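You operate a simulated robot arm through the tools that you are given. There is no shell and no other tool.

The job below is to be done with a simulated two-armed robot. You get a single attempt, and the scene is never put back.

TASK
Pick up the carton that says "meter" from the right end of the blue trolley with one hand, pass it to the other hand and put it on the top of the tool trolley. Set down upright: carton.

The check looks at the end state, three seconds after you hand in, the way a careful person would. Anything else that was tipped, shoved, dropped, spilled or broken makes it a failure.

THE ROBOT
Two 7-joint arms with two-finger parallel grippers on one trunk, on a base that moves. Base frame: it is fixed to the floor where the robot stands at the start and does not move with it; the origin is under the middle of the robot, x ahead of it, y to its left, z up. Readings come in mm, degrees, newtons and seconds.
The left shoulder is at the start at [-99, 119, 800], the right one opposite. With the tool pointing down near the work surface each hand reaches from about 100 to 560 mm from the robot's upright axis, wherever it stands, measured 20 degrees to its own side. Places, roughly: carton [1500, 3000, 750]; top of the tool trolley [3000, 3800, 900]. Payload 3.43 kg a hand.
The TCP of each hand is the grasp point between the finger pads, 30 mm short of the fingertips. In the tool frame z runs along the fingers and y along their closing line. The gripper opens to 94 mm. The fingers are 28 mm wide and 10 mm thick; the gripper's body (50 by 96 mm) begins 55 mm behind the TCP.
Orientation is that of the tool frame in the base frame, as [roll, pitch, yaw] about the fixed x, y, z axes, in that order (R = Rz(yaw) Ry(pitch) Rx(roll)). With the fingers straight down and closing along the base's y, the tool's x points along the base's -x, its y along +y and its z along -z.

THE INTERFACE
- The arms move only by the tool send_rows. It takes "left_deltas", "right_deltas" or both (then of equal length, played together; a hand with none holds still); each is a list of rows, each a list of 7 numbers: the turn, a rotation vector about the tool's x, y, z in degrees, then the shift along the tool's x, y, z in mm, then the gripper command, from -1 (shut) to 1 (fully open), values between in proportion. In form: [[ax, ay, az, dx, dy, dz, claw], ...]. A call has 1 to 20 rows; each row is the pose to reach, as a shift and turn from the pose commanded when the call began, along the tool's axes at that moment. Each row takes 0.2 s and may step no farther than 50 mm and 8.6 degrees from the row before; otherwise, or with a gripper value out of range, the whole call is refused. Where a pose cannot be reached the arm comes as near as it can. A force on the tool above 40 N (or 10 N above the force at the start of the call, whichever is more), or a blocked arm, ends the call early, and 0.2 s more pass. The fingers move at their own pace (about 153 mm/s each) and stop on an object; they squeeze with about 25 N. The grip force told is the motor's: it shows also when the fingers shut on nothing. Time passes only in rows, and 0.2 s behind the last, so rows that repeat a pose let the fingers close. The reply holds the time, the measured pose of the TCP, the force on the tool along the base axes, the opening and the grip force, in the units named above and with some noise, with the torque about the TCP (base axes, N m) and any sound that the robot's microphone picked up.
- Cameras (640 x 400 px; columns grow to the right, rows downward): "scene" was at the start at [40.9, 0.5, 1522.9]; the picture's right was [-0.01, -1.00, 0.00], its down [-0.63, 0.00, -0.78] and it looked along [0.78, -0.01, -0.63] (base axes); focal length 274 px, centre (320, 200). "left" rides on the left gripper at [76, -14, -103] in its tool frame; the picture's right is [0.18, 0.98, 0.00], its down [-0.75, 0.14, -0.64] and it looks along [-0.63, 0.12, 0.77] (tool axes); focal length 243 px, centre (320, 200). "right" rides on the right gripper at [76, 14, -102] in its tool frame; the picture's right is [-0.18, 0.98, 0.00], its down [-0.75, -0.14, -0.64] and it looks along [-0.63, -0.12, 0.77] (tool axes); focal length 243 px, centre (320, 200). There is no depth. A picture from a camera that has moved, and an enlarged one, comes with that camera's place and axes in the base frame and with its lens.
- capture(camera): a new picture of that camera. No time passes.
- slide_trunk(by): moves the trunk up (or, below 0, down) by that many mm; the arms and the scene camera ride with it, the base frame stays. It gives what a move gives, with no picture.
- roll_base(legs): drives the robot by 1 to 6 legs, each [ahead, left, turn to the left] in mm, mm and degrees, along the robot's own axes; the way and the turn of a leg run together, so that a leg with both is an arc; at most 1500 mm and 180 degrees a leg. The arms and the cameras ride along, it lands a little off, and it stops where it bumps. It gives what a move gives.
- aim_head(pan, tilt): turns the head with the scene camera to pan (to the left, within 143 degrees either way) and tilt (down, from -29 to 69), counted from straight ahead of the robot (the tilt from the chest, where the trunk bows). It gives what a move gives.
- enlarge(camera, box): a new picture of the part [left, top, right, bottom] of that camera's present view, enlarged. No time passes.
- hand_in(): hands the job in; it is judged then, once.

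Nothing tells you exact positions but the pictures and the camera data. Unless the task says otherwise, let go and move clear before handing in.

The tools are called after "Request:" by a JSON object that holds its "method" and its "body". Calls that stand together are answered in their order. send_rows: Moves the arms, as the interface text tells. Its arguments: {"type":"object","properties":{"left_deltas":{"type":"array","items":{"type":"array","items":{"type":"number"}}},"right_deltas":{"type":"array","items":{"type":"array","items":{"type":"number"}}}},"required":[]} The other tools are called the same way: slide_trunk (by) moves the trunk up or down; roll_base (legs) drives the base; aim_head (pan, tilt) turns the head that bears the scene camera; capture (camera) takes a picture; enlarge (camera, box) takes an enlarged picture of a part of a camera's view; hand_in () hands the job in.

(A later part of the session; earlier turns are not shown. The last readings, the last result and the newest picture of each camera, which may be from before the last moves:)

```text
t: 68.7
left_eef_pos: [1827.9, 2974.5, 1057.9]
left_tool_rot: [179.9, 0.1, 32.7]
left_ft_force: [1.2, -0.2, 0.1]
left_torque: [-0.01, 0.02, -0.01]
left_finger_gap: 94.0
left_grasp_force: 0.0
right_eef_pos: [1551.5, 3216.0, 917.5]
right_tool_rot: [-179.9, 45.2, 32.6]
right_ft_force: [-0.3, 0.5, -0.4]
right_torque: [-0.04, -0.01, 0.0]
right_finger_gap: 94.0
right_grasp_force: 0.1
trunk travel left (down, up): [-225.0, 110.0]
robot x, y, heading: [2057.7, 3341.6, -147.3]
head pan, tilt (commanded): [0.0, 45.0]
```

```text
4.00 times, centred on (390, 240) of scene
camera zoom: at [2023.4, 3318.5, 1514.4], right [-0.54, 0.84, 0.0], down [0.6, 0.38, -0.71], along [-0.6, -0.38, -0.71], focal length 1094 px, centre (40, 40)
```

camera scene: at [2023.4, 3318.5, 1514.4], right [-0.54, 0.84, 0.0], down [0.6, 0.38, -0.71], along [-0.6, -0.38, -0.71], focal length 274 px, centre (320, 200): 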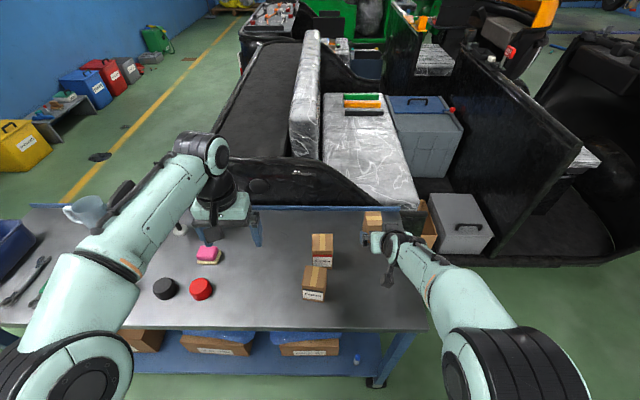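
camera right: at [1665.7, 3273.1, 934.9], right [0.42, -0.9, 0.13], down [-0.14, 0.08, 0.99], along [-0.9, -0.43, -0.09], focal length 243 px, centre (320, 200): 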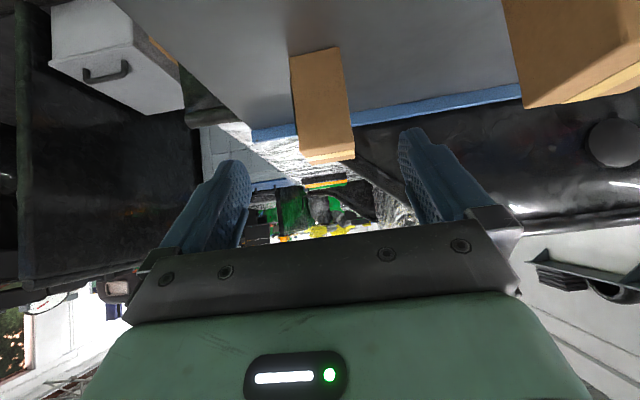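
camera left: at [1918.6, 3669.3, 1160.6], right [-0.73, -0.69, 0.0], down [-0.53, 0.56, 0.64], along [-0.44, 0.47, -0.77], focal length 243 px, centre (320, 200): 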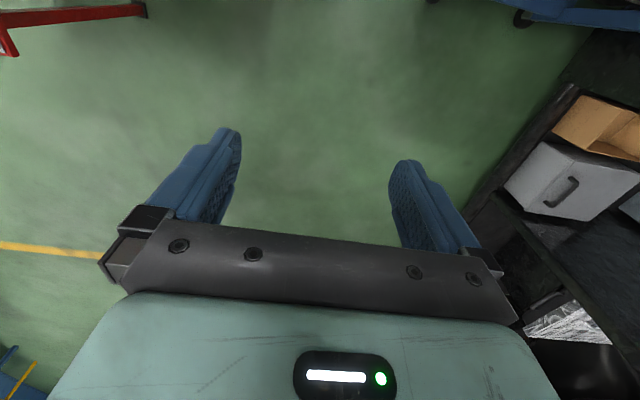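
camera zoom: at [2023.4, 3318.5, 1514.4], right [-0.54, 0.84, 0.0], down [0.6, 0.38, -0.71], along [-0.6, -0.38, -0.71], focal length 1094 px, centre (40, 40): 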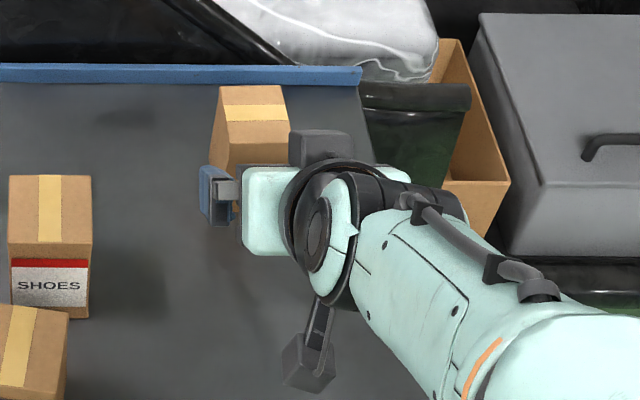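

The right camera puts the carton centred within about 1 mm between the fingers, with its front face 79 mm ahead. I advance 133 mm along the approach line with the fingers open.

Request:
{"method": "send_rows", "body": {"right_deltas": [[0, 0, 0, 0, 0.5, 27, 1], [0, 0, 0, 0, 0.5, 54, 1], [0, 0, 0, 0, 0.5, 81, 1], [0, 0, 0, 0, 0.5, 108, 1], [0, 0, 0, 0, 0.5, 133, 1], [0, 0, 0, 0, 0.5, 133, 1]]}}

Request:
{"method": "capture", "body": {"camera": "right"}}

Request:
{"method": "enlarge", "body": {"camera": "scene", "box": [330, 180, 430, 280]}}

```text
t: 70.0
left_eef_pos: [1827.0, 2974.5, 1058.5]
left_tool_rot: [-179.9, 0.1, 32.5]
left_ft_force: [-1.1, 0.3, 0.2]
left_torque: [-0.03, 0.03, 0.0]
left_finger_gap: 94.2
left_grasp_force: 0.1
right_eef_pos: [1472.3, 3164.0, 821.9]
right_tool_rot: [180.0, 45.1, 32.6]
right_ft_force: [0.0, 0.2, -0.2]
right_torque: [-0.03, 0.01, 0.01]
right_finger_gap: 93.7
right_grasp_force: 0.1
trunk travel left (down, up): [-225.0, 110.0]
robot x, y, heading: [2058.8, 3338.2, -147.7]
head pan, tilt (commanded): [0.0, 45.0]
```

```text
taken
camera right: at [1587.4, 3220.3, 841.1], right [0.42, -0.9, 0.13], down [-0.14, 0.08, 0.99], along [-0.9, -0.43, -0.1], focal length 243 px, centre (320, 200)
```

right: 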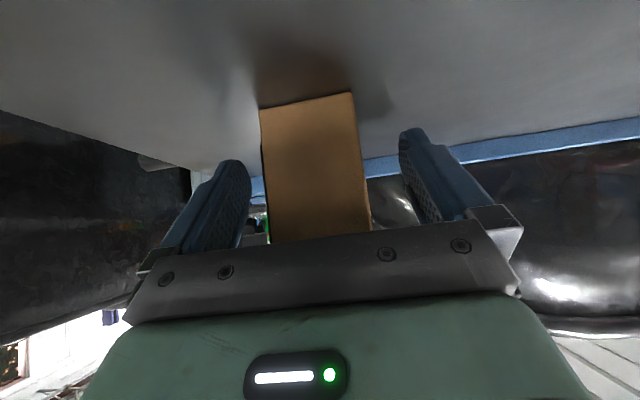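

```text
4.00 times, centred on (380, 230) of scene
camera zoom: at [2023.2, 3318.4, 1514.4], right [-0.54, 0.84, 0.0], down [0.6, 0.38, -0.71], along [-0.6, -0.38, -0.71], focal length 1094 px, centre (80, 80)
```

zoom: 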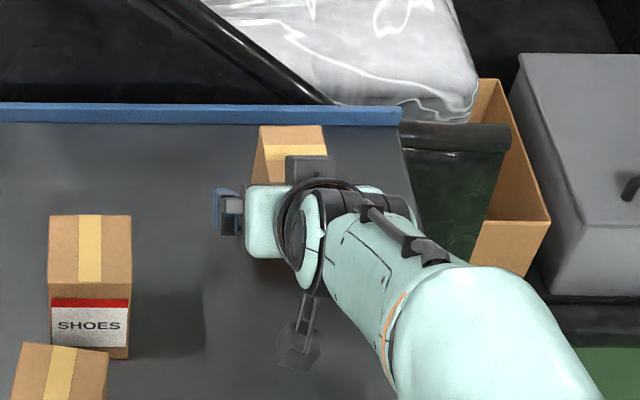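

The carton sits centred between the open fingers, its front face about 15 mm behind the grasp point. I close the gripper.

Request:
{"method": "send_rows", "body": {"right_deltas": [[0, 0, 0, 0, 0, 0, -1], [0, 0, 0, 0, 0, 0, -1], [0, 0, 0, 0, 0, 0, -1], [0, 0, 0, 0, 0, 0, -1]]}}

Request:
{"method": "capture", "body": {"camera": "right"}}

```text
t: 71.0
left_eef_pos: [1827.6, 2975.4, 1059.1]
left_tool_rot: [179.9, 0.0, 32.7]
left_ft_force: [-0.5, -0.3, 0.0]
left_torque: [0.01, 0.0, 0.01]
left_finger_gap: 93.9
left_grasp_force: 0.1
right_eef_pos: [1473.2, 3163.8, 821.0]
right_tool_rot: [180.0, 45.1, 32.5]
right_ft_force: [-1.2, -0.5, 0.0]
right_torque: [-0.03, 0.0, 0.0]
right_finger_gap: 54.3
right_grasp_force: 25.9
trunk travel left (down, up): [-225.0, 110.0]
robot x, y, heading: [2056.0, 3336.8, -147.4]
head pan, tilt (commanded): [0.0, 45.0]
```

```text
taken
camera right: at [1587.3, 3220.3, 841.1], right [0.42, -0.9, 0.13], down [-0.14, 0.08, 0.99], along [-0.9, -0.43, -0.1], focal length 243 px, centre (320, 200)
```

right: 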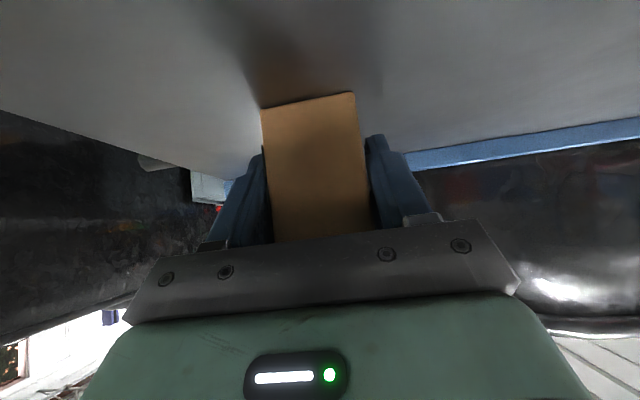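

The gripper holds the carton (54 mm gap, 26 N). I lift it straight up 120 mm and check.

Request:
{"method": "send_rows", "body": {"right_deltas": [[0, 0, 0, -7.1, 0, -7.1, -1], [0, 0, 0, -17.7, 0, -17.7, -1], [0, 0, 0, -35.4, 0, -35.4, -1], [0, 0, 0, -53, 0, -53, -1], [0, 0, 0, -70.7, 0, -70.7, -1], [0, 0, 0, -84.9, 0, -84.9, -1], [0, 0, 0, -84.9, 0, -84.9, -1]]}}

Request:
{"method": "capture", "body": {"camera": "right"}}

Request:
{"method": "capture", "body": {"camera": "scene"}}

```text
t: 72.7
left_eef_pos: [1827.3, 2974.4, 1058.1]
left_tool_rot: [180.0, 0.1, 32.6]
left_ft_force: [0.2, -0.2, -0.5]
left_torque: [-0.02, -0.02, 0.02]
left_finger_gap: 94.0
left_grasp_force: 0.0
right_eef_pos: [1470.8, 3165.7, 943.6]
right_tool_rot: [180.0, 45.1, 32.6]
right_ft_force: [0.3, -0.2, -2.2]
right_torque: [0.01, -0.03, 0.01]
right_finger_gap: 54.0
right_grasp_force: 24.8
trunk travel left (down, up): [-225.0, 110.0]
robot x, y, heading: [2058.3, 3336.9, -147.3]
head pan, tilt (commanded): [0.0, 45.0]
```

```text
taken
camera right: at [1584.8, 3222.1, 962.0], right [0.42, -0.9, 0.13], down [-0.14, 0.08, 0.99], along [-0.9, -0.43, -0.1], focal length 243 px, centre (320, 200)
```

right: 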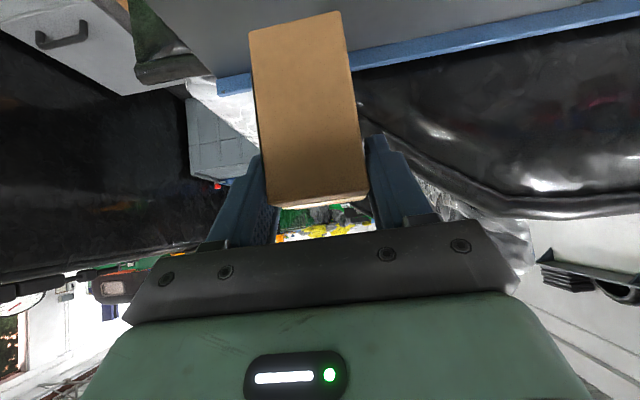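

```text
taken
camera scene: at [2022.5, 3318.1, 1514.4], right [-0.54, 0.84, 0.0], down [0.6, 0.38, -0.71], along [-0.6, -0.38, -0.71], focal length 274 px, centre (320, 200)
```

scene: 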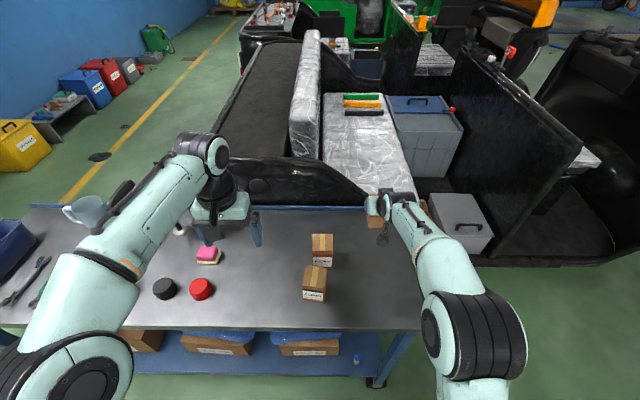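

The carton is up and upright, but it looks to have slid down in the fingers by about 35 mm during the lift. I hold still for a moment and check whether it still creeps.

Request:
{"method": "send_rows", "body": {"right_deltas": [[0, 0, 0, 0, 0, 0, -1], [0, 0, 0, 0, 0, 0, -1]]}}

Request:
{"method": "enlarge", "body": {"camera": "right", "box": [190, 0, 430, 240]}}

Request:
{"method": "enlarge", "body": {"camera": "scene", "box": [330, 170, 430, 270]}}

```text
t: 73.2
left_eef_pos: [1826.8, 2974.6, 1059.7]
left_tool_rot: [-179.9, 0.1, 32.5]
left_ft_force: [0.4, -0.1, -1.5]
left_torque: [0.04, 0.02, -0.02]
left_finger_gap: 94.1
left_grasp_force: 0.1
right_eef_pos: [1470.8, 3164.8, 942.9]
right_tool_rot: [179.9, 45.0, 32.6]
right_ft_force: [-0.4, 0.6, -3.4]
right_torque: [0.02, 0.0, -0.01]
right_finger_gap: 54.1
right_grasp_force: 24.6
trunk travel left (down, up): [-225.0, 110.0]
robot x, y, heading: [2056.6, 3338.2, -147.3]
head pan, tilt (commanded): [0.0, 45.0]
```

```text
1.67 times, centred on (310, 120) of right
camera zoom: at [1584.8, 3222.1, 961.8], right [0.42, -0.9, 0.13], down [-0.14, 0.08, 0.99], along [-0.9, -0.43, -0.1], focal length 404 px, centre (337, 333)
```

zoom: 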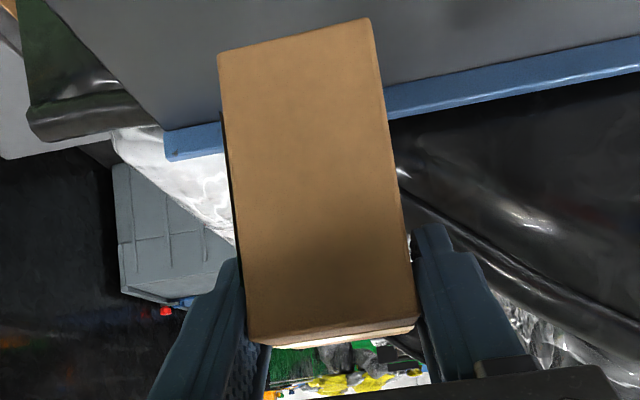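

```text
4.00 times, centred on (380, 220) of scene
camera zoom: at [2022.6, 3318.2, 1514.4], right [-0.54, 0.84, 0.0], down [0.6, 0.38, -0.71], along [-0.6, -0.38, -0.71], focal length 1094 px, centre (80, 120)
```

zoom: 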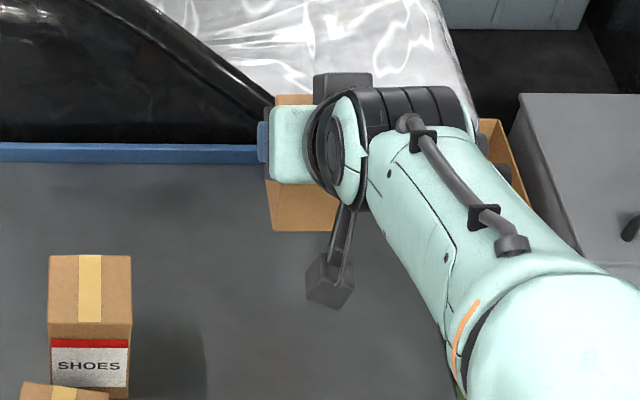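

It isn't creeping while still; it now hangs from its upper part. I check what the gap reading means by shutting the empty left gripper, and lower the carton to just above the trolley top for safety meanwhile.

Request:
{"method": "send_rows", "body": {"left_deltas": [[0, 0, 0, 0, 0, 0, -1], [0, 0, 0, 0, 0, 0, -1], [0, 0, 0, 0, 0, 0, -1], [0, 0, 0, 0, 0, 0, -1], [0, 0, 0, 0, 0, 0, -1]], "right_deltas": [[0, 0, 0, 7.1, 0, 7.1, -1], [0, 0, 0, 14.1, 0, 14.1, -1], [0, 0, 0, 24.7, 0, 24.7, -1], [0, 0, 0, 35.3, 0, 35.3, -1], [0, 0, 0, 35.3, 0, 35.3, -1]]}}

Request:
{"method": "enlarge", "body": {"camera": "right", "box": [190, 0, 430, 240]}}

Request:
{"method": "enlarge", "body": {"camera": "scene", "box": [330, 170, 430, 270]}}

```text
t: 74.5
left_eef_pos: [1827.0, 2973.8, 1057.5]
left_tool_rot: [179.9, 0.1, 32.6]
left_ft_force: [-0.6, -0.4, -0.2]
left_torque: [0.01, -0.01, -0.01]
left_finger_gap: 0.0
left_grasp_force: 24.8
right_eef_pos: [1470.1, 3163.4, 894.2]
right_tool_rot: [-179.9, 45.0, 32.6]
right_ft_force: [0.0, -0.5, -3.2]
right_torque: [0.04, -0.05, -0.02]
right_finger_gap: 54.1
right_grasp_force: 25.5
trunk travel left (down, up): [-225.0, 110.0]
robot x, y, heading: [2057.3, 3336.8, -147.3]
head pan, tilt (commanded): [0.0, 45.0]
```

```text
1.67 times, centred on (310, 120) of right
camera zoom: at [1584.5, 3221.3, 911.5], right [0.42, -0.9, 0.13], down [-0.14, 0.08, 0.99], along [-0.9, -0.43, -0.1], focal length 404 px, centre (337, 333)
```

zoom: 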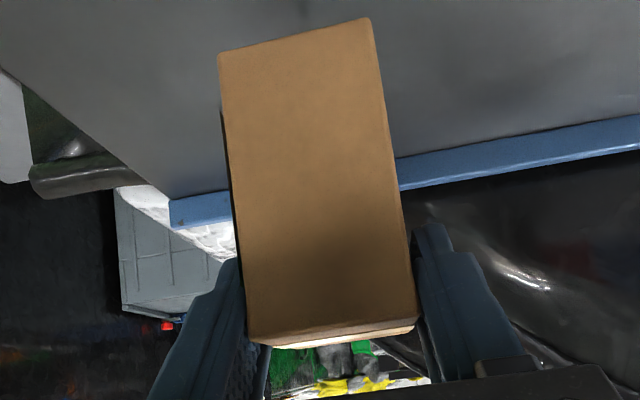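

```text
4.00 times, centred on (380, 220) of scene
camera zoom: at [2022.7, 3318.2, 1514.4], right [-0.54, 0.84, 0.0], down [0.6, 0.38, -0.71], along [-0.6, -0.38, -0.71], focal length 1094 px, centre (80, 120)
```

zoom: 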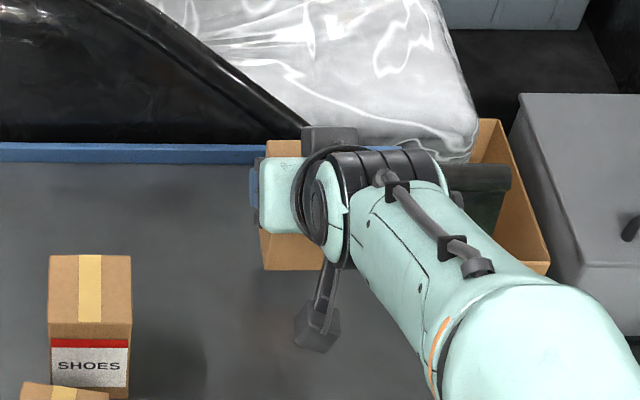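

Shut reads 0, and the carton did not move in the grip while I lowered it; it hangs upright about 30 mm above the trolley top, gripped near its top. I test a gentle 24 mm lift to see whether it slips again.

Request:
{"method": "send_rows", "body": {"right_deltas": [[0, 0, 0, -2.8, 0, -2.8, -1], [0, 0, 0, -5.7, 0, -5.7, -1], [0, 0, 0, -8.5, 0, -8.5, -1], [0, 0, 0, -11.3, 0, -11.3, -1], [0, 0, 0, -14.1, 0, -14.1, -1], [0, 0, 0, -17, 0, -17, -1], [0, 0, 0, -17, 0, -17, -1]], "left_deltas": [[0, 0, 0, 0, 0, 0, 1], [0, 0, 0, 0, 0, 0, 1], [0, 0, 0, 0, 0, 0, 1], [0, 0, 0, 0, 0, 0, 1], [0, 0, 0, 0, 0, 0, 1], [0, 0, 0, 0, 0, 0, 1], [0, 0, 0, 0, 0, 0, 1]]}}

Request:
{"method": "enlarge", "body": {"camera": "right", "box": [190, 0, 430, 240]}}

```text
t: 76.0
left_eef_pos: [1827.1, 2973.6, 1058.7]
left_tool_rot: [-180.0, 0.2, 32.6]
left_ft_force: [0.2, -0.4, -0.9]
left_torque: [-0.02, -0.02, -0.01]
left_finger_gap: 94.0
left_grasp_force: 0.1
right_eef_pos: [1471.3, 3164.8, 916.4]
right_tool_rot: [-180.0, 45.0, 32.7]
right_ft_force: [0.4, -1.1, -2.9]
right_torque: [-0.01, -0.06, 0.02]
right_finger_gap: 54.4
right_grasp_force: 25.1
trunk travel left (down, up): [-225.0, 110.0]
robot x, y, heading: [2057.2, 3339.3, -147.4]
head pan, tilt (commanded): [0.0, 45.0]
```

```text
1.67 times, centred on (310, 120) of right
camera zoom: at [1585.6, 3221.1, 936.0], right [0.42, -0.9, 0.13], down [-0.14, 0.08, 0.99], along [-0.9, -0.43, -0.1], focal length 404 px, centre (337, 333)
```

zoom: 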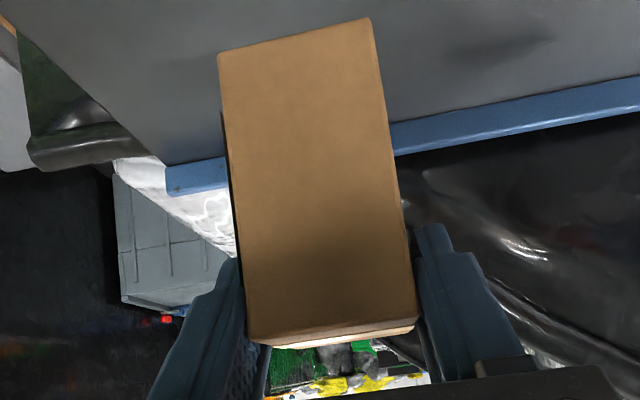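

No slip this time, so the grip is stable now, but it is too near the top to leave room for the other hand. I'll set the carton back down on its spot, regrasp it lower, and lift gently; first lower 46 mm.

Request:
{"method": "send_rows", "body": {"right_deltas": [[0, 0, 0, 7.1, 0, 7.1, -1], [0, 0, 0, 14.1, 0, 14.1, -1], [0, 0, 0, 21.2, 0, 21.2, -1], [0, 0, 0, 28.3, 0, 28.3, -1], [0, 0, 0, 32.5, 0, 32.5, -1], [0, 0, 0, 32.5, 0, 32.5, -1]]}}

Request:
{"method": "capture", "body": {"camera": "right"}}

Request:
{"method": "enlarge", "body": {"camera": "scene", "box": [330, 180, 430, 280]}}

```text
t: 77.5
left_eef_pos: [1827.2, 2974.1, 1058.4]
left_tool_rot: [-179.9, 0.1, 32.6]
left_ft_force: [0.0, -0.1, -0.1]
left_torque: [-0.01, 0.03, 0.04]
left_finger_gap: 94.1
left_grasp_force: 0.0
right_eef_pos: [1470.3, 3165.2, 870.5]
right_tool_rot: [-180.0, 45.0, 32.5]
right_ft_force: [-1.0, 0.1, -2.7]
right_torque: [0.01, -0.02, 0.0]
right_finger_gap: 54.2
right_grasp_force: 25.0
trunk travel left (down, up): [-225.0, 110.0]
robot x, y, heading: [2055.1, 3335.2, -147.3]
head pan, tilt (commanded): [0.0, 45.0]
```

```text
taken
camera right: at [1585.1, 3221.5, 890.2], right [0.42, -0.9, 0.13], down [-0.14, 0.08, 0.99], along [-0.9, -0.43, -0.1], focal length 243 px, centre (320, 200)
```

right: 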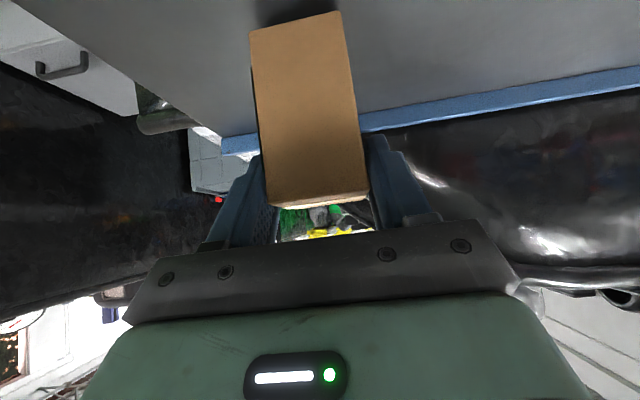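

```text
4.00 times, centred on (380, 230) of scene
camera zoom: at [2022.6, 3318.2, 1514.4], right [-0.54, 0.84, 0.0], down [0.6, 0.38, -0.71], along [-0.6, -0.38, -0.71], focal length 1094 px, centre (80, 80)
```

zoom: 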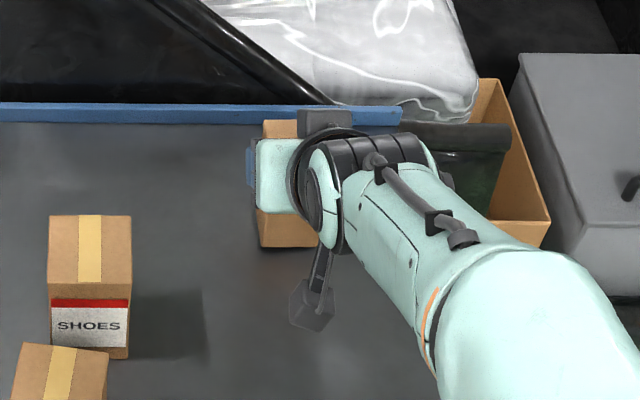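

The carton is a few millimetres above the top, still upright. I lower it in 2 mm steps and watch the force.

Request:
{"method": "send_rows", "body": {"right_deltas": [[0, 0, 0, 1.4, 0, 1.4, -1], [0, 0, 0, 2.8, 0, 2.8, -1], [0, 0, 0, 3.5, 0, 3.5, -1], [0, 0, 0, 3.5, 0, 3.5, -1]]}}

Request:
{"method": "send_rows", "body": {"right_deltas": [[0, 0, 0, 1.4, 0, 1.4, -1], [0, 0, 0, 1.4, 0, 1.4, -1]]}}

Request:
{"method": "enlarge", "body": {"camera": "right", "box": [190, 0, 430, 240]}}

```text
t: 78.5
left_eef_pos: [1827.7, 2975.0, 1058.8]
left_tool_rot: [-180.0, 0.0, 32.5]
left_ft_force: [-1.1, -0.8, -0.3]
left_torque: [-0.01, -0.01, 0.02]
left_finger_gap: 94.1
left_grasp_force: 0.2
right_eef_pos: [1471.1, 3165.9, 865.7]
right_tool_rot: [179.9, 45.0, 32.6]
right_ft_force: [-0.9, 0.6, -1.6]
right_torque: [0.03, -0.01, 0.01]
right_finger_gap: 54.1
right_grasp_force: 25.3
trunk travel left (down, up): [-225.0, 110.0]
robot x, y, heading: [2056.5, 3337.3, -147.2]
head pan, tilt (commanded): [0.0, 45.0]
```

```text
t: 79.0
left_eef_pos: [1827.4, 2973.6, 1059.7]
left_tool_rot: [-180.0, 0.0, 32.6]
left_ft_force: [-0.1, -0.7, -1.1]
left_torque: [0.02, 0.03, 0.0]
left_finger_gap: 94.2
left_grasp_force: 0.0
right_eef_pos: [1470.6, 3164.4, 863.9]
right_tool_rot: [-179.9, 45.0, 32.7]
right_ft_force: [0.0, -0.1, -2.2]
right_torque: [0.01, -0.02, 0.0]
right_finger_gap: 54.0
right_grasp_force: 25.0
trunk travel left (down, up): [-225.0, 110.0]
robot x, y, heading: [2056.3, 3339.1, -147.3]
head pan, tilt (commanded): [0.0, 45.0]
```

```text
1.67 times, centred on (310, 120) of right
camera zoom: at [1585.7, 3221.8, 882.6], right [0.42, -0.9, 0.13], down [-0.14, 0.08, 0.99], along [-0.9, -0.43, -0.1], focal length 404 px, centre (337, 333)
```

zoom: 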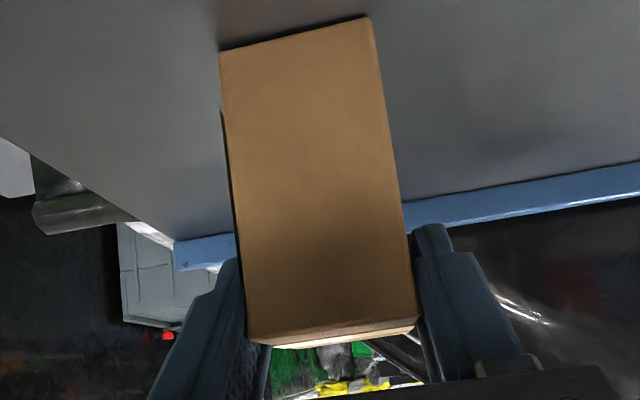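

Still just hanging (force −2 N), with the contact shadow closing. I go on in small steps.

Request:
{"method": "send_rows", "body": {"right_deltas": [[0, 0, 0, 1.1, 0, 1.1, -1], [0, 0, 0, 1.1, 0, 1.1, -1]]}}

Request:
{"method": "send_rows", "body": {"right_deltas": [[0, 0, 0, 1.1, 0, 1.1, -1], [0, 0, 0, 1.1, 0, 1.1, -1]]}}

Request:
{"method": "enlarge", "body": {"camera": "right", "box": [190, 0, 430, 240]}}

```text
t: 79.7
left_eef_pos: [1827.0, 2974.7, 1058.9]
left_tool_rot: [-180.0, 0.1, 32.6]
left_ft_force: [0.4, 0.1, 0.3]
left_torque: [-0.02, 0.01, 0.02]
left_finger_gap: 93.9
left_grasp_force: 0.1
right_eef_pos: [1470.7, 3164.9, 863.8]
right_tool_rot: [180.0, 45.2, 32.6]
right_ft_force: [-0.5, -0.9, 2.1]
right_torque: [-0.16, 0.1, -0.03]
right_finger_gap: 54.1
right_grasp_force: 24.9
trunk travel left (down, up): [-225.0, 110.0]
robot x, y, heading: [2055.1, 3338.5, -147.5]
head pan, tilt (commanded): [0.0, 45.0]
```

```text
t: 80.2
left_eef_pos: [1827.1, 2974.7, 1059.1]
left_tool_rot: [-180.0, 0.1, 32.6]
left_ft_force: [0.5, -0.7, 0.4]
left_torque: [0.0, 0.0, -0.02]
left_finger_gap: 94.1
left_grasp_force: 0.1
right_eef_pos: [1472.4, 3165.4, 862.4]
right_tool_rot: [179.9, 45.2, 32.7]
right_ft_force: [-1.6, 1.4, 11.7]
right_torque: [-0.06, -0.28, -0.03]
right_finger_gap: 54.1
right_grasp_force: 25.5
trunk travel left (down, up): [-225.0, 110.0]
robot x, y, heading: [2054.0, 3336.5, -147.6]
head pan, tilt (commanded): [0.0, 45.0]
```

```text
1.67 times, centred on (310, 120) of right
camera zoom: at [1586.0, 3222.2, 881.4], right [0.42, -0.9, 0.13], down [-0.14, 0.08, 0.99], along [-0.9, -0.43, -0.09], focal length 404 px, centre (337, 333)
```

zoom: 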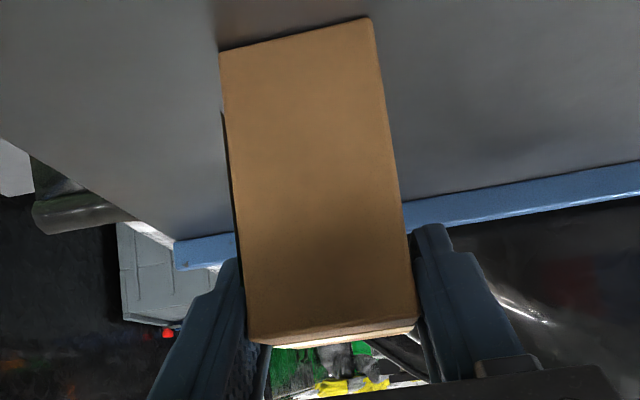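

The table now carries the carton (+12 N) with no slip, so friction is sound. I ease up 1.5 mm, open, and lower the open hand about 41 mm around the carton for a lower grip.

Request:
{"method": "send_rows", "body": {"right_deltas": [[0, 0, 0, -1.4, 0, -1.4, -1], [0, 0, 0, -1.4, 0, -1.4, 0.3], [0, 0, 0, -1.4, 0, -1.4, 1], [0, 0, 0, -1.4, 0, -1.4, 1], [0, 0, 0, -1.4, 0, -1.4, 1]]}}

Request:
{"method": "capture", "body": {"camera": "right"}}

```text
t: 81.5
left_eef_pos: [1827.8, 2973.4, 1058.1]
left_tool_rot: [180.0, 0.1, 32.5]
left_ft_force: [0.5, -0.3, -0.8]
left_torque: [0.01, -0.01, -0.02]
left_finger_gap: 94.0
left_grasp_force: 0.0
right_eef_pos: [1470.2, 3165.4, 862.7]
right_tool_rot: [-180.0, 45.0, 32.6]
right_ft_force: [-0.6, 0.0, 0.4]
right_torque: [-0.01, -0.01, 0.04]
right_finger_gap: 94.0
right_grasp_force: 0.0
trunk travel left (down, up): [-225.0, 110.0]
robot x, y, heading: [2057.9, 3338.3, -147.3]
head pan, tilt (commanded): [0.0, 45.0]
```

```text
taken
camera right: at [1585.9, 3222.0, 881.7], right [0.42, -0.9, 0.13], down [-0.14, 0.08, 0.99], along [-0.9, -0.43, -0.1], focal length 243 px, centre (320, 200)
```

right: 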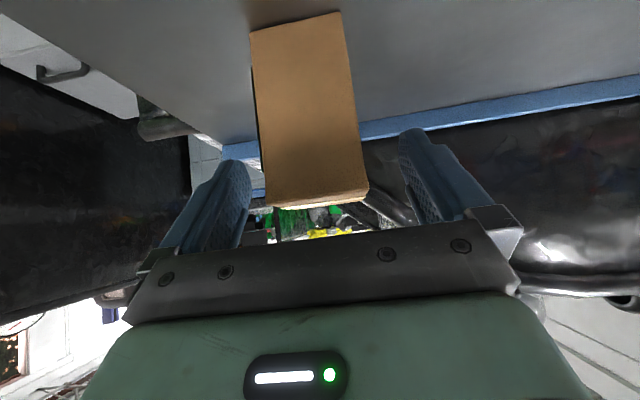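

The carton stands upright on the trolley. I lower the open hand straight down 41 mm around it and check before closing.

Request:
{"method": "send_rows", "body": {"right_deltas": [[0, 0, 0, 7.1, 0, 7.1, 1], [0, 0, 0, 14.2, 0, 14.2, 1], [0, 0, 0, 21.3, 0, 21.3, 1], [0, 0, 0, 28.4, 0, 28.4, 1], [0, 0, 0, 28.4, 0, 28.4, 1]]}}

Request:
{"method": "capture", "body": {"camera": "right"}}

Request:
{"method": "send_rows", "body": {"right_deltas": [[0, 0, 0, 0, 0, 0, -1], [0, 0, 0, 0, 0, 0, -1], [0, 0, 0, 0, 0, 0, -1], [0, 0, 0, 0, 0, 0, -1], [0, 0, 0, 0, 0, 0, -1]]}}

Request:
{"method": "capture", "body": {"camera": "right"}}

```text
t: 82.7
left_eef_pos: [1826.7, 2974.9, 1058.5]
left_tool_rot: [-179.9, 0.1, 32.6]
left_ft_force: [0.2, 0.5, 0.8]
left_torque: [0.02, 0.0, 0.01]
left_finger_gap: 93.9
left_grasp_force: 0.0
right_eef_pos: [1470.7, 3164.7, 822.4]
right_tool_rot: [180.0, 45.0, 32.6]
right_ft_force: [0.1, 0.3, 0.1]
right_torque: [-0.01, 0.04, -0.01]
right_finger_gap: 94.1
right_grasp_force: 0.1
trunk travel left (down, up): [-225.0, 110.0]
robot x, y, heading: [2053.6, 3338.1, -147.4]
head pan, tilt (commanded): [0.0, 45.0]
```

```text
taken
camera right: at [1585.1, 3221.8, 841.1], right [0.42, -0.9, 0.13], down [-0.14, 0.08, 0.99], along [-0.9, -0.43, -0.1], focal length 243 px, centre (320, 200)
```

right: 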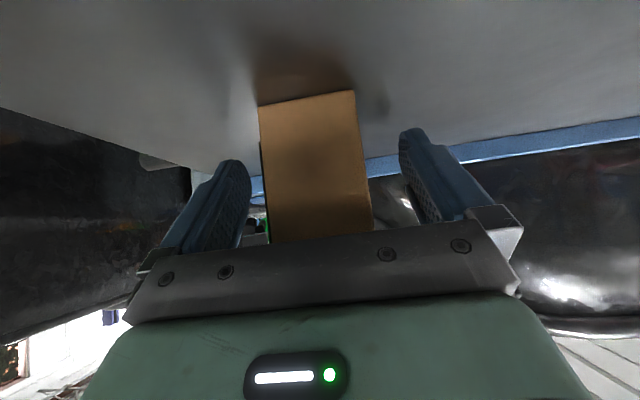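

```text
t: 83.8
left_eef_pos: [1826.4, 2974.3, 1059.8]
left_tool_rot: [179.9, 0.1, 32.6]
left_ft_force: [-0.2, -0.5, -0.2]
left_torque: [0.01, 0.01, -0.02]
left_finger_gap: 94.1
left_grasp_force: 0.0
right_eef_pos: [1469.8, 3166.0, 822.2]
right_tool_rot: [180.0, 45.1, 32.4]
right_ft_force: [-0.5, -0.5, 0.2]
right_torque: [0.0, -0.01, -0.02]
right_finger_gap: 54.2
right_grasp_force: 24.5
trunk travel left (down, up): [-225.0, 110.0]
robot x, y, heading: [2053.0, 3338.4, -147.4]
head pan, tilt (commanded): [0.0, 45.0]
```

```text
taken
camera right: at [1584.9, 3221.8, 841.2], right [0.42, -0.9, 0.13], down [-0.14, 0.08, 0.99], along [-0.9, -0.43, -0.1], focal length 243 px, centre (320, 200)
```

right: 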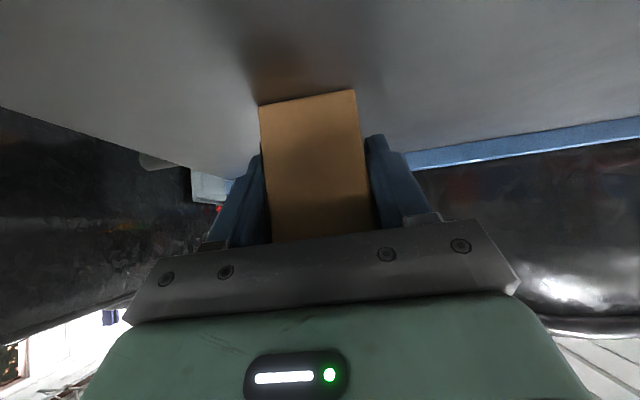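

Gripped again, low on the carton. I lift gently by 20 mm and check for slip.

Request:
{"method": "send_rows", "body": {"right_deltas": [[0, 0, 0, -1.4, 0, -1.4, -1], [0, 0, 0, -2.8, 0, -2.8, -1], [0, 0, 0, -5.6, 0, -5.6, -1], [0, 0, 0, -8.4, 0, -8.4, -1], [0, 0, 0, -11.3, 0, -11.3, -1], [0, 0, 0, -14.1, 0, -14.1, -1], [0, 0, 0, -14.1, 0, -14.1, -1]]}}

Request:
{"method": "capture", "body": {"camera": "right"}}

```text
t: 85.5
left_eef_pos: [1825.7, 2974.2, 1058.9]
left_tool_rot: [-180.0, 0.2, 32.6]
left_ft_force: [0.4, -0.4, 0.8]
left_torque: [0.01, -0.01, 0.03]
left_finger_gap: 93.9
left_grasp_force: 0.0
right_eef_pos: [1470.5, 3166.8, 841.9]
right_tool_rot: [180.0, 45.0, 32.6]
right_ft_force: [0.0, 0.4, -3.0]
right_torque: [0.0, -0.06, -0.02]
right_finger_gap: 54.3
right_grasp_force: 24.7
trunk travel left (down, up): [-225.0, 110.0]
robot x, y, heading: [2061.2, 3337.3, -147.3]
head pan, tilt (commanded): [0.0, 45.0]
```

```text
taken
camera right: at [1585.2, 3221.5, 861.1], right [0.42, -0.9, 0.13], down [-0.14, 0.08, 0.99], along [-0.9, -0.43, -0.1], focal length 243 px, centre (320, 200)
```

right: 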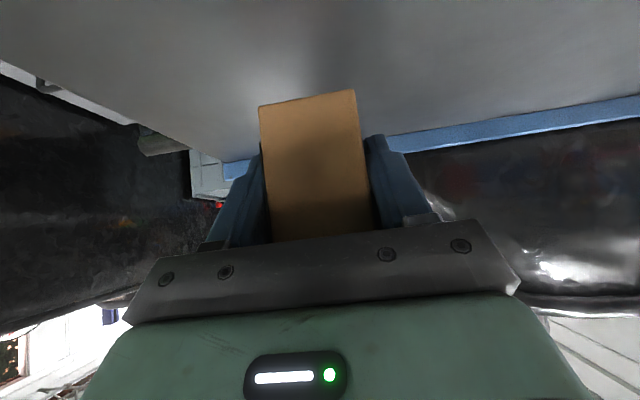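

No slip: the carton came up with the fingers. I lift it another 60 mm, still gently, and check again.

Request:
{"method": "send_rows", "body": {"right_deltas": [[0, 0, 0, -2.8, 0, -2.8, -1], [0, 0, 0, -7.1, 0, -7.1, -1], [0, 0, 0, -11.3, 0, -11.3, -1], [0, 0, 0, -15.6, 0, -15.6, -1], [0, 0, 0, -19.8, 0, -19.8, -1], [0, 0, 0, -24, 0, -24, -1], [0, 0, 0, -28.3, 0, -28.3, -1], [0, 0, 0, -32.5, 0, -32.5, -1], [0, 0, 0, -36.8, 0, -36.8, -1], [0, 0, 0, -41, 0, -41, -1], [0, 0, 0, -42.4, 0, -42.4, -1], [0, 0, 0, -42.4, 0, -42.4, -1]]}}

Request:
{"method": "capture", "body": {"camera": "right"}}

Request:
{"method": "enlarge", "body": {"camera": "scene", "box": [330, 170, 430, 270]}}

```text
t: 88.0
left_eef_pos: [1828.4, 2973.3, 1059.6]
left_tool_rot: [-180.0, 0.2, 32.5]
left_ft_force: [-0.2, -0.5, -0.3]
left_torque: [-0.01, -0.02, -0.01]
left_finger_gap: 94.0
left_grasp_force: 0.1
right_eef_pos: [1471.7, 3164.0, 902.6]
right_tool_rot: [-180.0, 45.0, 32.7]
right_ft_force: [-0.4, 0.3, -2.4]
right_torque: [0.06, -0.02, 0.04]
right_finger_gap: 54.3
right_grasp_force: 24.9
trunk travel left (down, up): [-225.0, 110.0]
robot x, y, heading: [2058.5, 3336.1, -147.5]
head pan, tilt (commanded): [0.0, 45.0]
```

```text
taken
camera right: at [1586.1, 3221.4, 921.1], right [0.42, -0.9, 0.13], down [-0.14, 0.08, 0.99], along [-0.9, -0.43, -0.1], focal length 243 px, centre (320, 200)
```

right: 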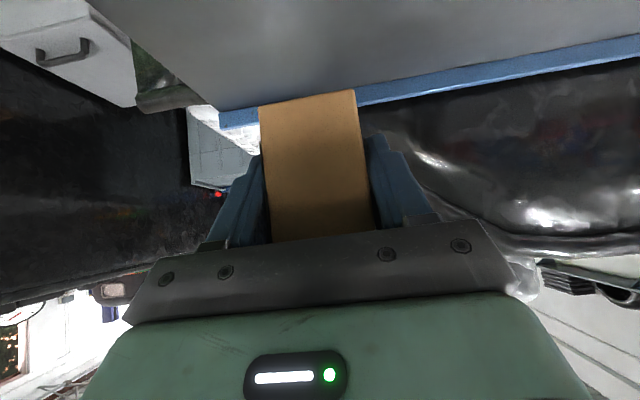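

```text
4.00 times, centred on (380, 220) of scene
camera zoom: at [2022.6, 3318.2, 1514.4], right [-0.54, 0.84, 0.0], down [0.6, 0.38, -0.71], along [-0.6, -0.38, -0.71], focal length 1094 px, centre (80, 120)
```

zoom: 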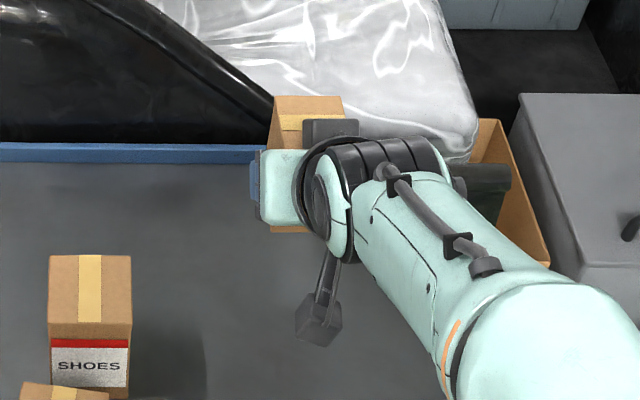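

The carton is held stably now, about 44 mm below the grasp point at its bottom. I pull it back toward me and up over the trolley lane, gently, keeping it upright, and then look down around my base before planning the turn.

Request:
{"method": "send_rows", "body": {"right_deltas": [[0, 0, 0, -7.1, 0, -7.1, -1], [0, 0, 0, -14.1, 0, -17, -1], [0, 0, 0, -21, 0, -29, -1], [0, 0, 0, -27, 0, -42, -1], [0, 0, 0, -32, 0, -56, -1], [0, 0, 0, -36, 0, -71, -1], [0, 0, 0, -39, 0, -87, -1], [0, 0, 0, -42, 0, -103, -1], [0, 0, 0, -44, 0, -119, -1], [0, 0, 0, -46, 0, -135, -1], [0, 0, 0, -48, 0, -151, -1], [0, 0, 0, -50, 0, -167, -1], [0, 0, 0, -52, 0, -183, -1], [0, 0, 0, -54, 0, -197, -1], [0, 0, 0, -55, 0, -207, -1], [0, 0, 0, -56, 0, -212, -1], [0, 0, 0, -56, 0, -212, -1]]}}

Request:
{"method": "capture", "body": {"camera": "right"}}

Request:
{"method": "capture", "body": {"camera": "scene"}}

```text
t: 91.7
left_eef_pos: [1827.3, 2972.9, 1058.1]
left_tool_rot: [-180.0, 0.1, 32.6]
left_ft_force: [0.2, -0.4, 0.9]
left_torque: [-0.02, -0.03, 0.0]
left_finger_gap: 93.8
left_grasp_force: 0.0
right_eef_pos: [1563.4, 3224.7, 1092.8]
right_tool_rot: [-180.0, 45.0, 32.6]
right_ft_force: [0.0, -1.2, -2.6]
right_torque: [0.02, -0.03, 0.01]
right_finger_gap: 54.4
right_grasp_force: 24.8
trunk travel left (down, up): [-225.0, 110.0]
robot x, y, heading: [2052.3, 3337.8, -147.2]
head pan, tilt (commanded): [0.0, 45.0]
```

```text
taken
camera right: at [1677.6, 3281.4, 1110.3], right [0.42, -0.9, 0.13], down [-0.14, 0.08, 0.99], along [-0.9, -0.43, -0.1], focal length 243 px, centre (320, 200)
```

right: 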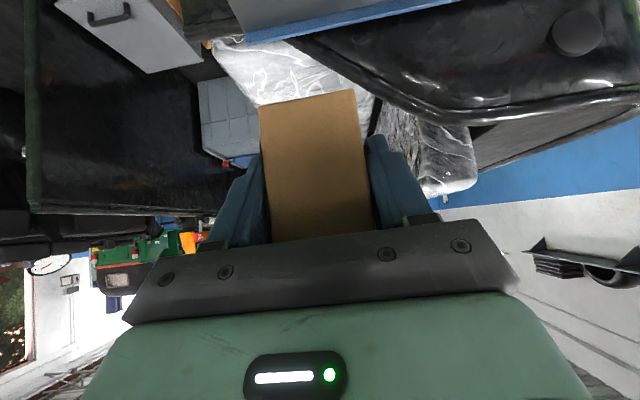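

```text
taken
camera scene: at [2022.6, 3318.2, 1514.4], right [-0.54, 0.84, 0.0], down [0.6, 0.38, -0.71], along [-0.6, -0.38, -0.71], focal length 274 px, centre (320, 200)
```

scene: 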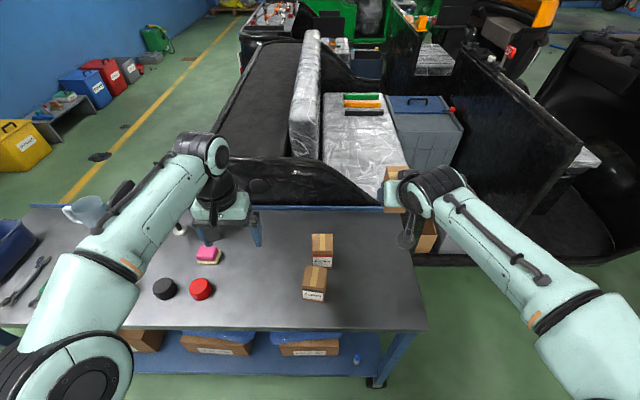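

The carton stays firmly held. I pull it in another 100 mm, then look down around my base to judge its footprint.

Request:
{"method": "send_rows", "body": {"right_deltas": [[0, 0, 0, 7, 0, -7, -1], [0, 0, 0, 18, 0, -18, -1], [0, 0, 0, 30, 0, -30, -1], [0, 0, 0, 42, 0, -42, -1], [0, 0, 0, 54, 0, -54, -1], [0, 0, 0, 64, 0, -64, -1], [0, 0, 0, 70.7, 0, -70.7, -1], [0, 0, 0, 70.7, 0, -70.7, -1]]}}

Request:
{"method": "aim_head", "body": {"pan": 140, "tilt": 60}}

Request:
{"method": "capture", "body": {"camera": "scene"}}

Request:
{"method": "aim_head", "body": {"pan": -140, "tilt": 60}}

Request:
{"method": "capture", "body": {"camera": "scene"}}

```text
t: 93.5
left_eef_pos: [1827.0, 2974.0, 1059.3]
left_tool_rot: [-179.9, 0.1, 32.6]
left_ft_force: [0.0, 0.5, 0.1]
left_torque: [-0.04, 0.0, 0.03]
left_finger_gap: 93.8
left_grasp_force: 0.1
right_eef_pos: [1646.8, 3278.3, 1091.0]
right_tool_rot: [179.9, 45.0, 32.6]
right_ft_force: [0.7, -0.4, -2.9]
right_torque: [0.02, -0.04, 0.02]
right_finger_gap: 54.1
right_grasp_force: 25.7
trunk travel left (down, up): [-225.0, 110.0]
robot x, y, heading: [2056.7, 3336.5, -147.6]
head pan, tilt (commanded): [0.0, 45.0]
```

```text
t: 95.7
left_eef_pos: [1827.3, 2973.7, 1058.9]
left_tool_rot: [-179.9, 0.0, 32.6]
left_ft_force: [0.0, -0.2, 0.6]
left_torque: [0.01, 0.0, 0.02]
left_finger_gap: 94.1
left_grasp_force: 0.0
right_eef_pos: [1648.5, 3278.2, 1091.4]
right_tool_rot: [180.0, 45.1, 32.6]
right_ft_force: [0.1, -0.2, -2.2]
right_torque: [0.05, -0.03, -0.02]
right_finger_gap: 54.3
right_grasp_force: 25.2
trunk travel left (down, up): [-225.0, 110.0]
robot x, y, heading: [2055.7, 3340.3, -147.7]
head pan, tilt (commanded): [140.0, 60.0]
```

```text
taken
camera scene: at [2157.2, 3353.5, 1495.0], right [-0.13, -0.99, 0.0], down [-0.86, 0.11, -0.5], along [0.5, -0.06, -0.87], focal length 274 px, centre (320, 200)
```

scene: 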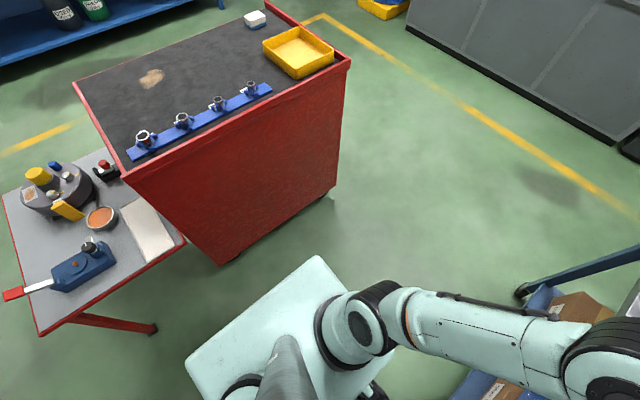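

```text
t: 99.5
left_eef_pos: [1826.6, 2975.1, 1058.7]
left_tool_rot: [179.9, 0.2, 32.5]
left_ft_force: [-0.4, -0.2, -0.2]
left_torque: [0.03, 0.01, 0.0]
left_finger_gap: 94.1
left_grasp_force: 0.0
right_eef_pos: [1648.2, 3278.2, 1092.5]
right_tool_rot: [-179.9, 44.9, 32.7]
right_ft_force: [-1.0, -0.1, -3.1]
right_torque: [0.05, -0.05, -0.03]
right_finger_gap: 54.2
right_grasp_force: 24.7
trunk travel left (down, up): [-225.0, 110.0]
robot x, y, heading: [2059.7, 3338.1, -147.1]
head pan, tilt (commanded): [-140.0, 60.0]
```

```text
taken
camera scene: at [2111.0, 3425.7, 1494.9], right [0.95, -0.3, 0.0], down [-0.26, -0.83, -0.5], along [0.15, 0.48, -0.87], focal length 274 px, centre (320, 200)
```

scene: 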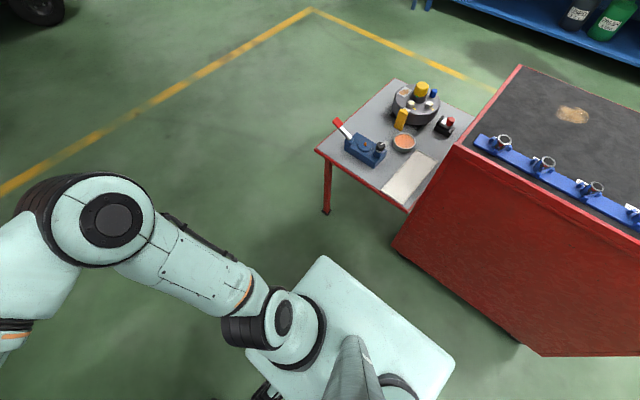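

From this view my cabinet is only about 300 mm behind and ±210 mm wide, so I can turn within the gap. The tool trolley's top shows a blue rack with four cans on its front edge, a yellow tray at one end, a sponge, and a free middle. I back off and turn around with the carton held high.

Request:
{"method": "roll_base", "body": {"legs": [[-225, 0, 0]]}}

Request:
{"method": "capture", "body": {"camera": "right"}}

Request:
{"method": "roll_base", "body": {"legs": [[0, 0, -90]]}}

Request:
{"method": "capture", "body": {"camera": "right"}}

```text
t: 101.3
left_eef_pos: [2020.4, 3098.8, 1058.5]
left_tool_rot: [-179.9, 0.1, 32.6]
left_ft_force: [-0.4, -0.2, 0.0]
left_torque: [-0.02, 0.03, -0.01]
left_finger_gap: 94.0
left_grasp_force: 0.0
right_eef_pos: [1840.5, 3401.3, 1091.9]
right_tool_rot: [-180.0, 45.1, 32.5]
right_ft_force: [0.4, -1.1, -2.7]
right_torque: [0.05, 0.04, 0.02]
right_finger_gap: 54.1
right_grasp_force: 25.4
trunk travel left (down, up): [-225.0, 110.0]
robot x, y, heading: [2249.6, 3463.2, -147.6]
head pan, tilt (commanded): [-140.0, 60.0]
```

```text
taken
camera right: at [1955.3, 3458.8, 1110.5], right [0.42, -0.9, 0.13], down [-0.14, 0.08, 0.99], along [-0.9, -0.43, -0.1], focal length 243 px, centre (320, 200)
```

right: 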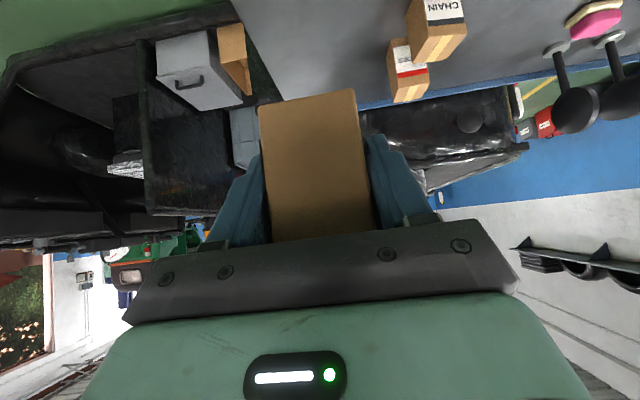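

```text
t: 105.5
left_eef_pos: [1884.8, 3690.5, 1058.0]
left_tool_rot: [-180.0, 0.1, -57.2]
left_ft_force: [0.1, 0.1, 0.0]
left_torque: [-0.01, -0.01, -0.04]
left_finger_gap: 94.0
left_grasp_force: 0.1
right_eef_pos: [2188.5, 3869.4, 1091.0]
right_tool_rot: [180.0, 45.0, -57.3]
right_ft_force: [-0.3, -0.1, -1.5]
right_torque: [-0.06, -0.02, 0.03]
right_finger_gap: 54.3
right_grasp_force: 24.6
trunk travel left (down, up): [-225.0, 110.0]
robot x, y, heading: [2247.8, 3462.3, 122.8]
head pan, tilt (commanded): [-140.0, 60.0]
```

```text
taken
camera right: at [2245.4, 3756.7, 1110.3], right [-0.9, -0.42, 0.13], down [0.08, 0.14, 0.99], along [-0.44, 0.89, -0.1], focal length 243 px, centre (320, 200)
```

right: 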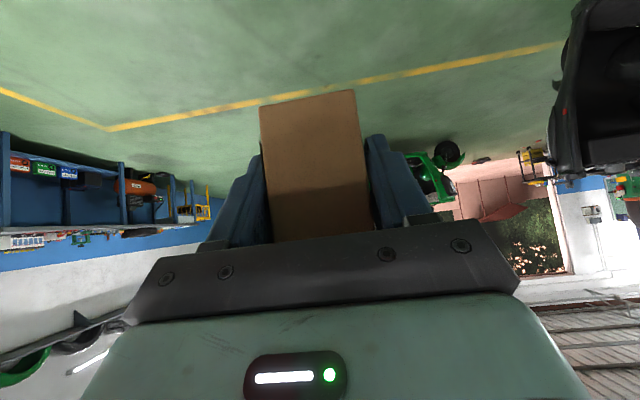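

Carton unchanged in the grip. I finish the turn to face the tool trolley and look.

Request:
{"method": "roll_base", "body": {"legs": [[0, 0, -91]]}}

Request:
{"method": "aim_head", "body": {"pan": 0, "tilt": 45}}

Request:
{"method": "capture", "body": {"camera": "scene"}}

Request:
{"method": "capture", "body": {"camera": "right"}}

```text
t: 109.7
left_eef_pos: [2476.8, 3825.5, 1059.2]
left_tool_rot: [-179.9, 0.1, -147.2]
left_ft_force: [-0.1, -0.7, 0.4]
left_torque: [0.0, 0.03, 0.01]
left_finger_gap: 94.0
left_grasp_force: 0.0
right_eef_pos: [2658.7, 3521.6, 1091.2]
right_tool_rot: [-180.0, 45.0, -147.2]
right_ft_force: [-0.4, 0.2, -2.0]
right_torque: [-0.04, 0.02, 0.03]
right_finger_gap: 54.1
right_grasp_force: 24.8
trunk travel left (down, up): [-225.0, 110.0]
robot x, y, heading: [2252.6, 3462.3, 32.7]
head pan, tilt (commanded): [-140.0, 60.0]
```

```text
t: 111.9
left_eef_pos: [2477.7, 3825.7, 1059.5]
left_tool_rot: [179.9, 0.1, -147.2]
left_ft_force: [-0.2, -0.3, -0.1]
left_torque: [0.02, -0.01, 0.0]
left_finger_gap: 94.2
left_grasp_force: 0.0
right_eef_pos: [2658.4, 3522.0, 1091.8]
right_tool_rot: [180.0, 45.0, -147.2]
right_ft_force: [-0.8, 0.1, -2.1]
right_torque: [0.0, 0.02, -0.04]
right_finger_gap: 54.1
right_grasp_force: 24.6
trunk travel left (down, up): [-225.0, 110.0]
robot x, y, heading: [2246.5, 3462.0, 32.7]
head pan, tilt (commanded): [0.0, 45.0]
```

```text
taken
camera scene: at [2280.2, 3482.9, 1514.4], right [0.54, -0.84, 0.0], down [-0.59, -0.38, -0.71], along [0.59, 0.38, -0.71], focal length 274 px, centre (320, 200)
```

scene: 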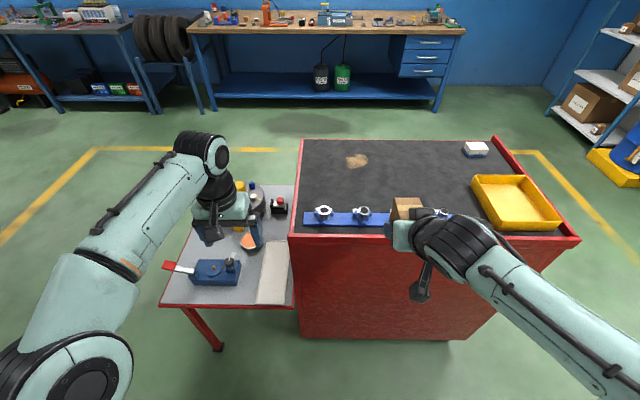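

```text
taken
camera right: at [2544.8, 3466.2, 1110.3], right [-0.42, 0.9, 0.13], down [0.14, -0.08, 0.99], along [0.89, 0.44, -0.1], focal length 243 px, centre (320, 200)
```

right: 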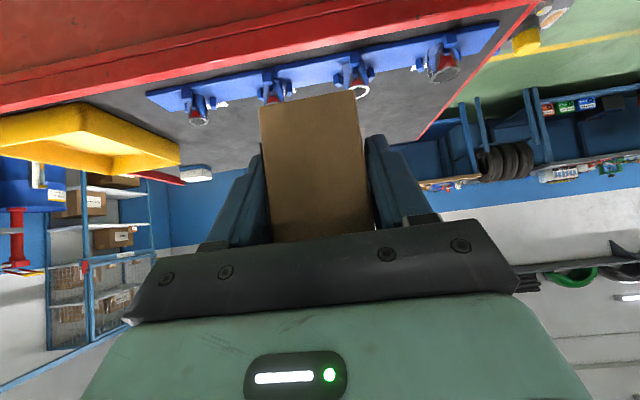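

I'm facing the tool trolley but too far toward its left end. I enlarge its top to find the free area.

Request:
{"method": "enlarge", "body": {"camera": "scene", "box": [280, 130, 590, 324]}}

Request:
{"method": "enlarge", "body": {"camera": "scene", "box": [285, 195, 405, 270]}}

```text
2.06 times, centred on (435, 227) of scene
camera zoom: at [2280.2, 3482.9, 1514.4], right [0.54, -0.84, 0.0], down [-0.59, -0.38, -0.71], along [0.59, 0.38, -0.71], focal length 564 px, centre (83, 144)
```

zoom: 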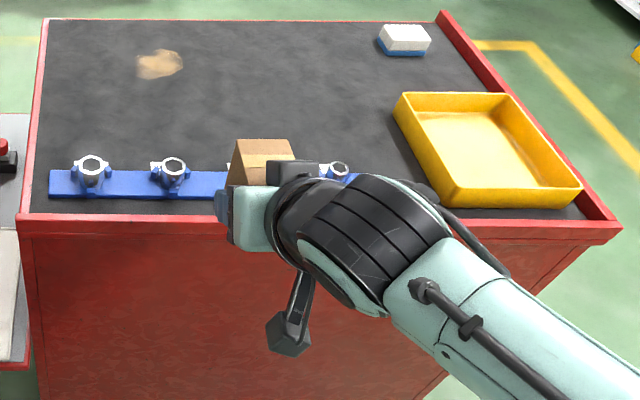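

```text
5.33 times, centred on (345, 232) of scene
camera zoom: at [2280.2, 3482.9, 1514.4], right [0.54, -0.84, 0.0], down [-0.59, -0.38, -0.71], along [0.59, 0.38, -0.71], focal length 1459 px, centre (187, 27)
```

zoom: 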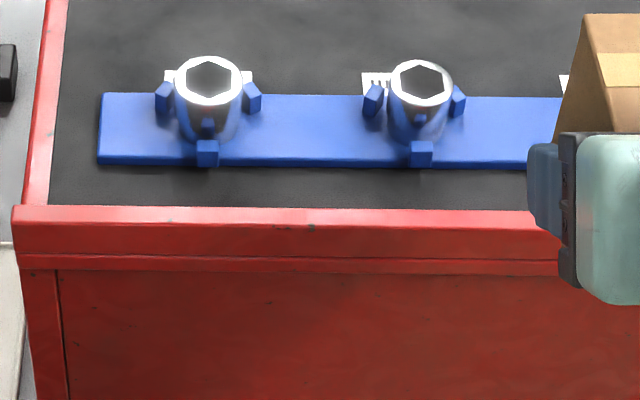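

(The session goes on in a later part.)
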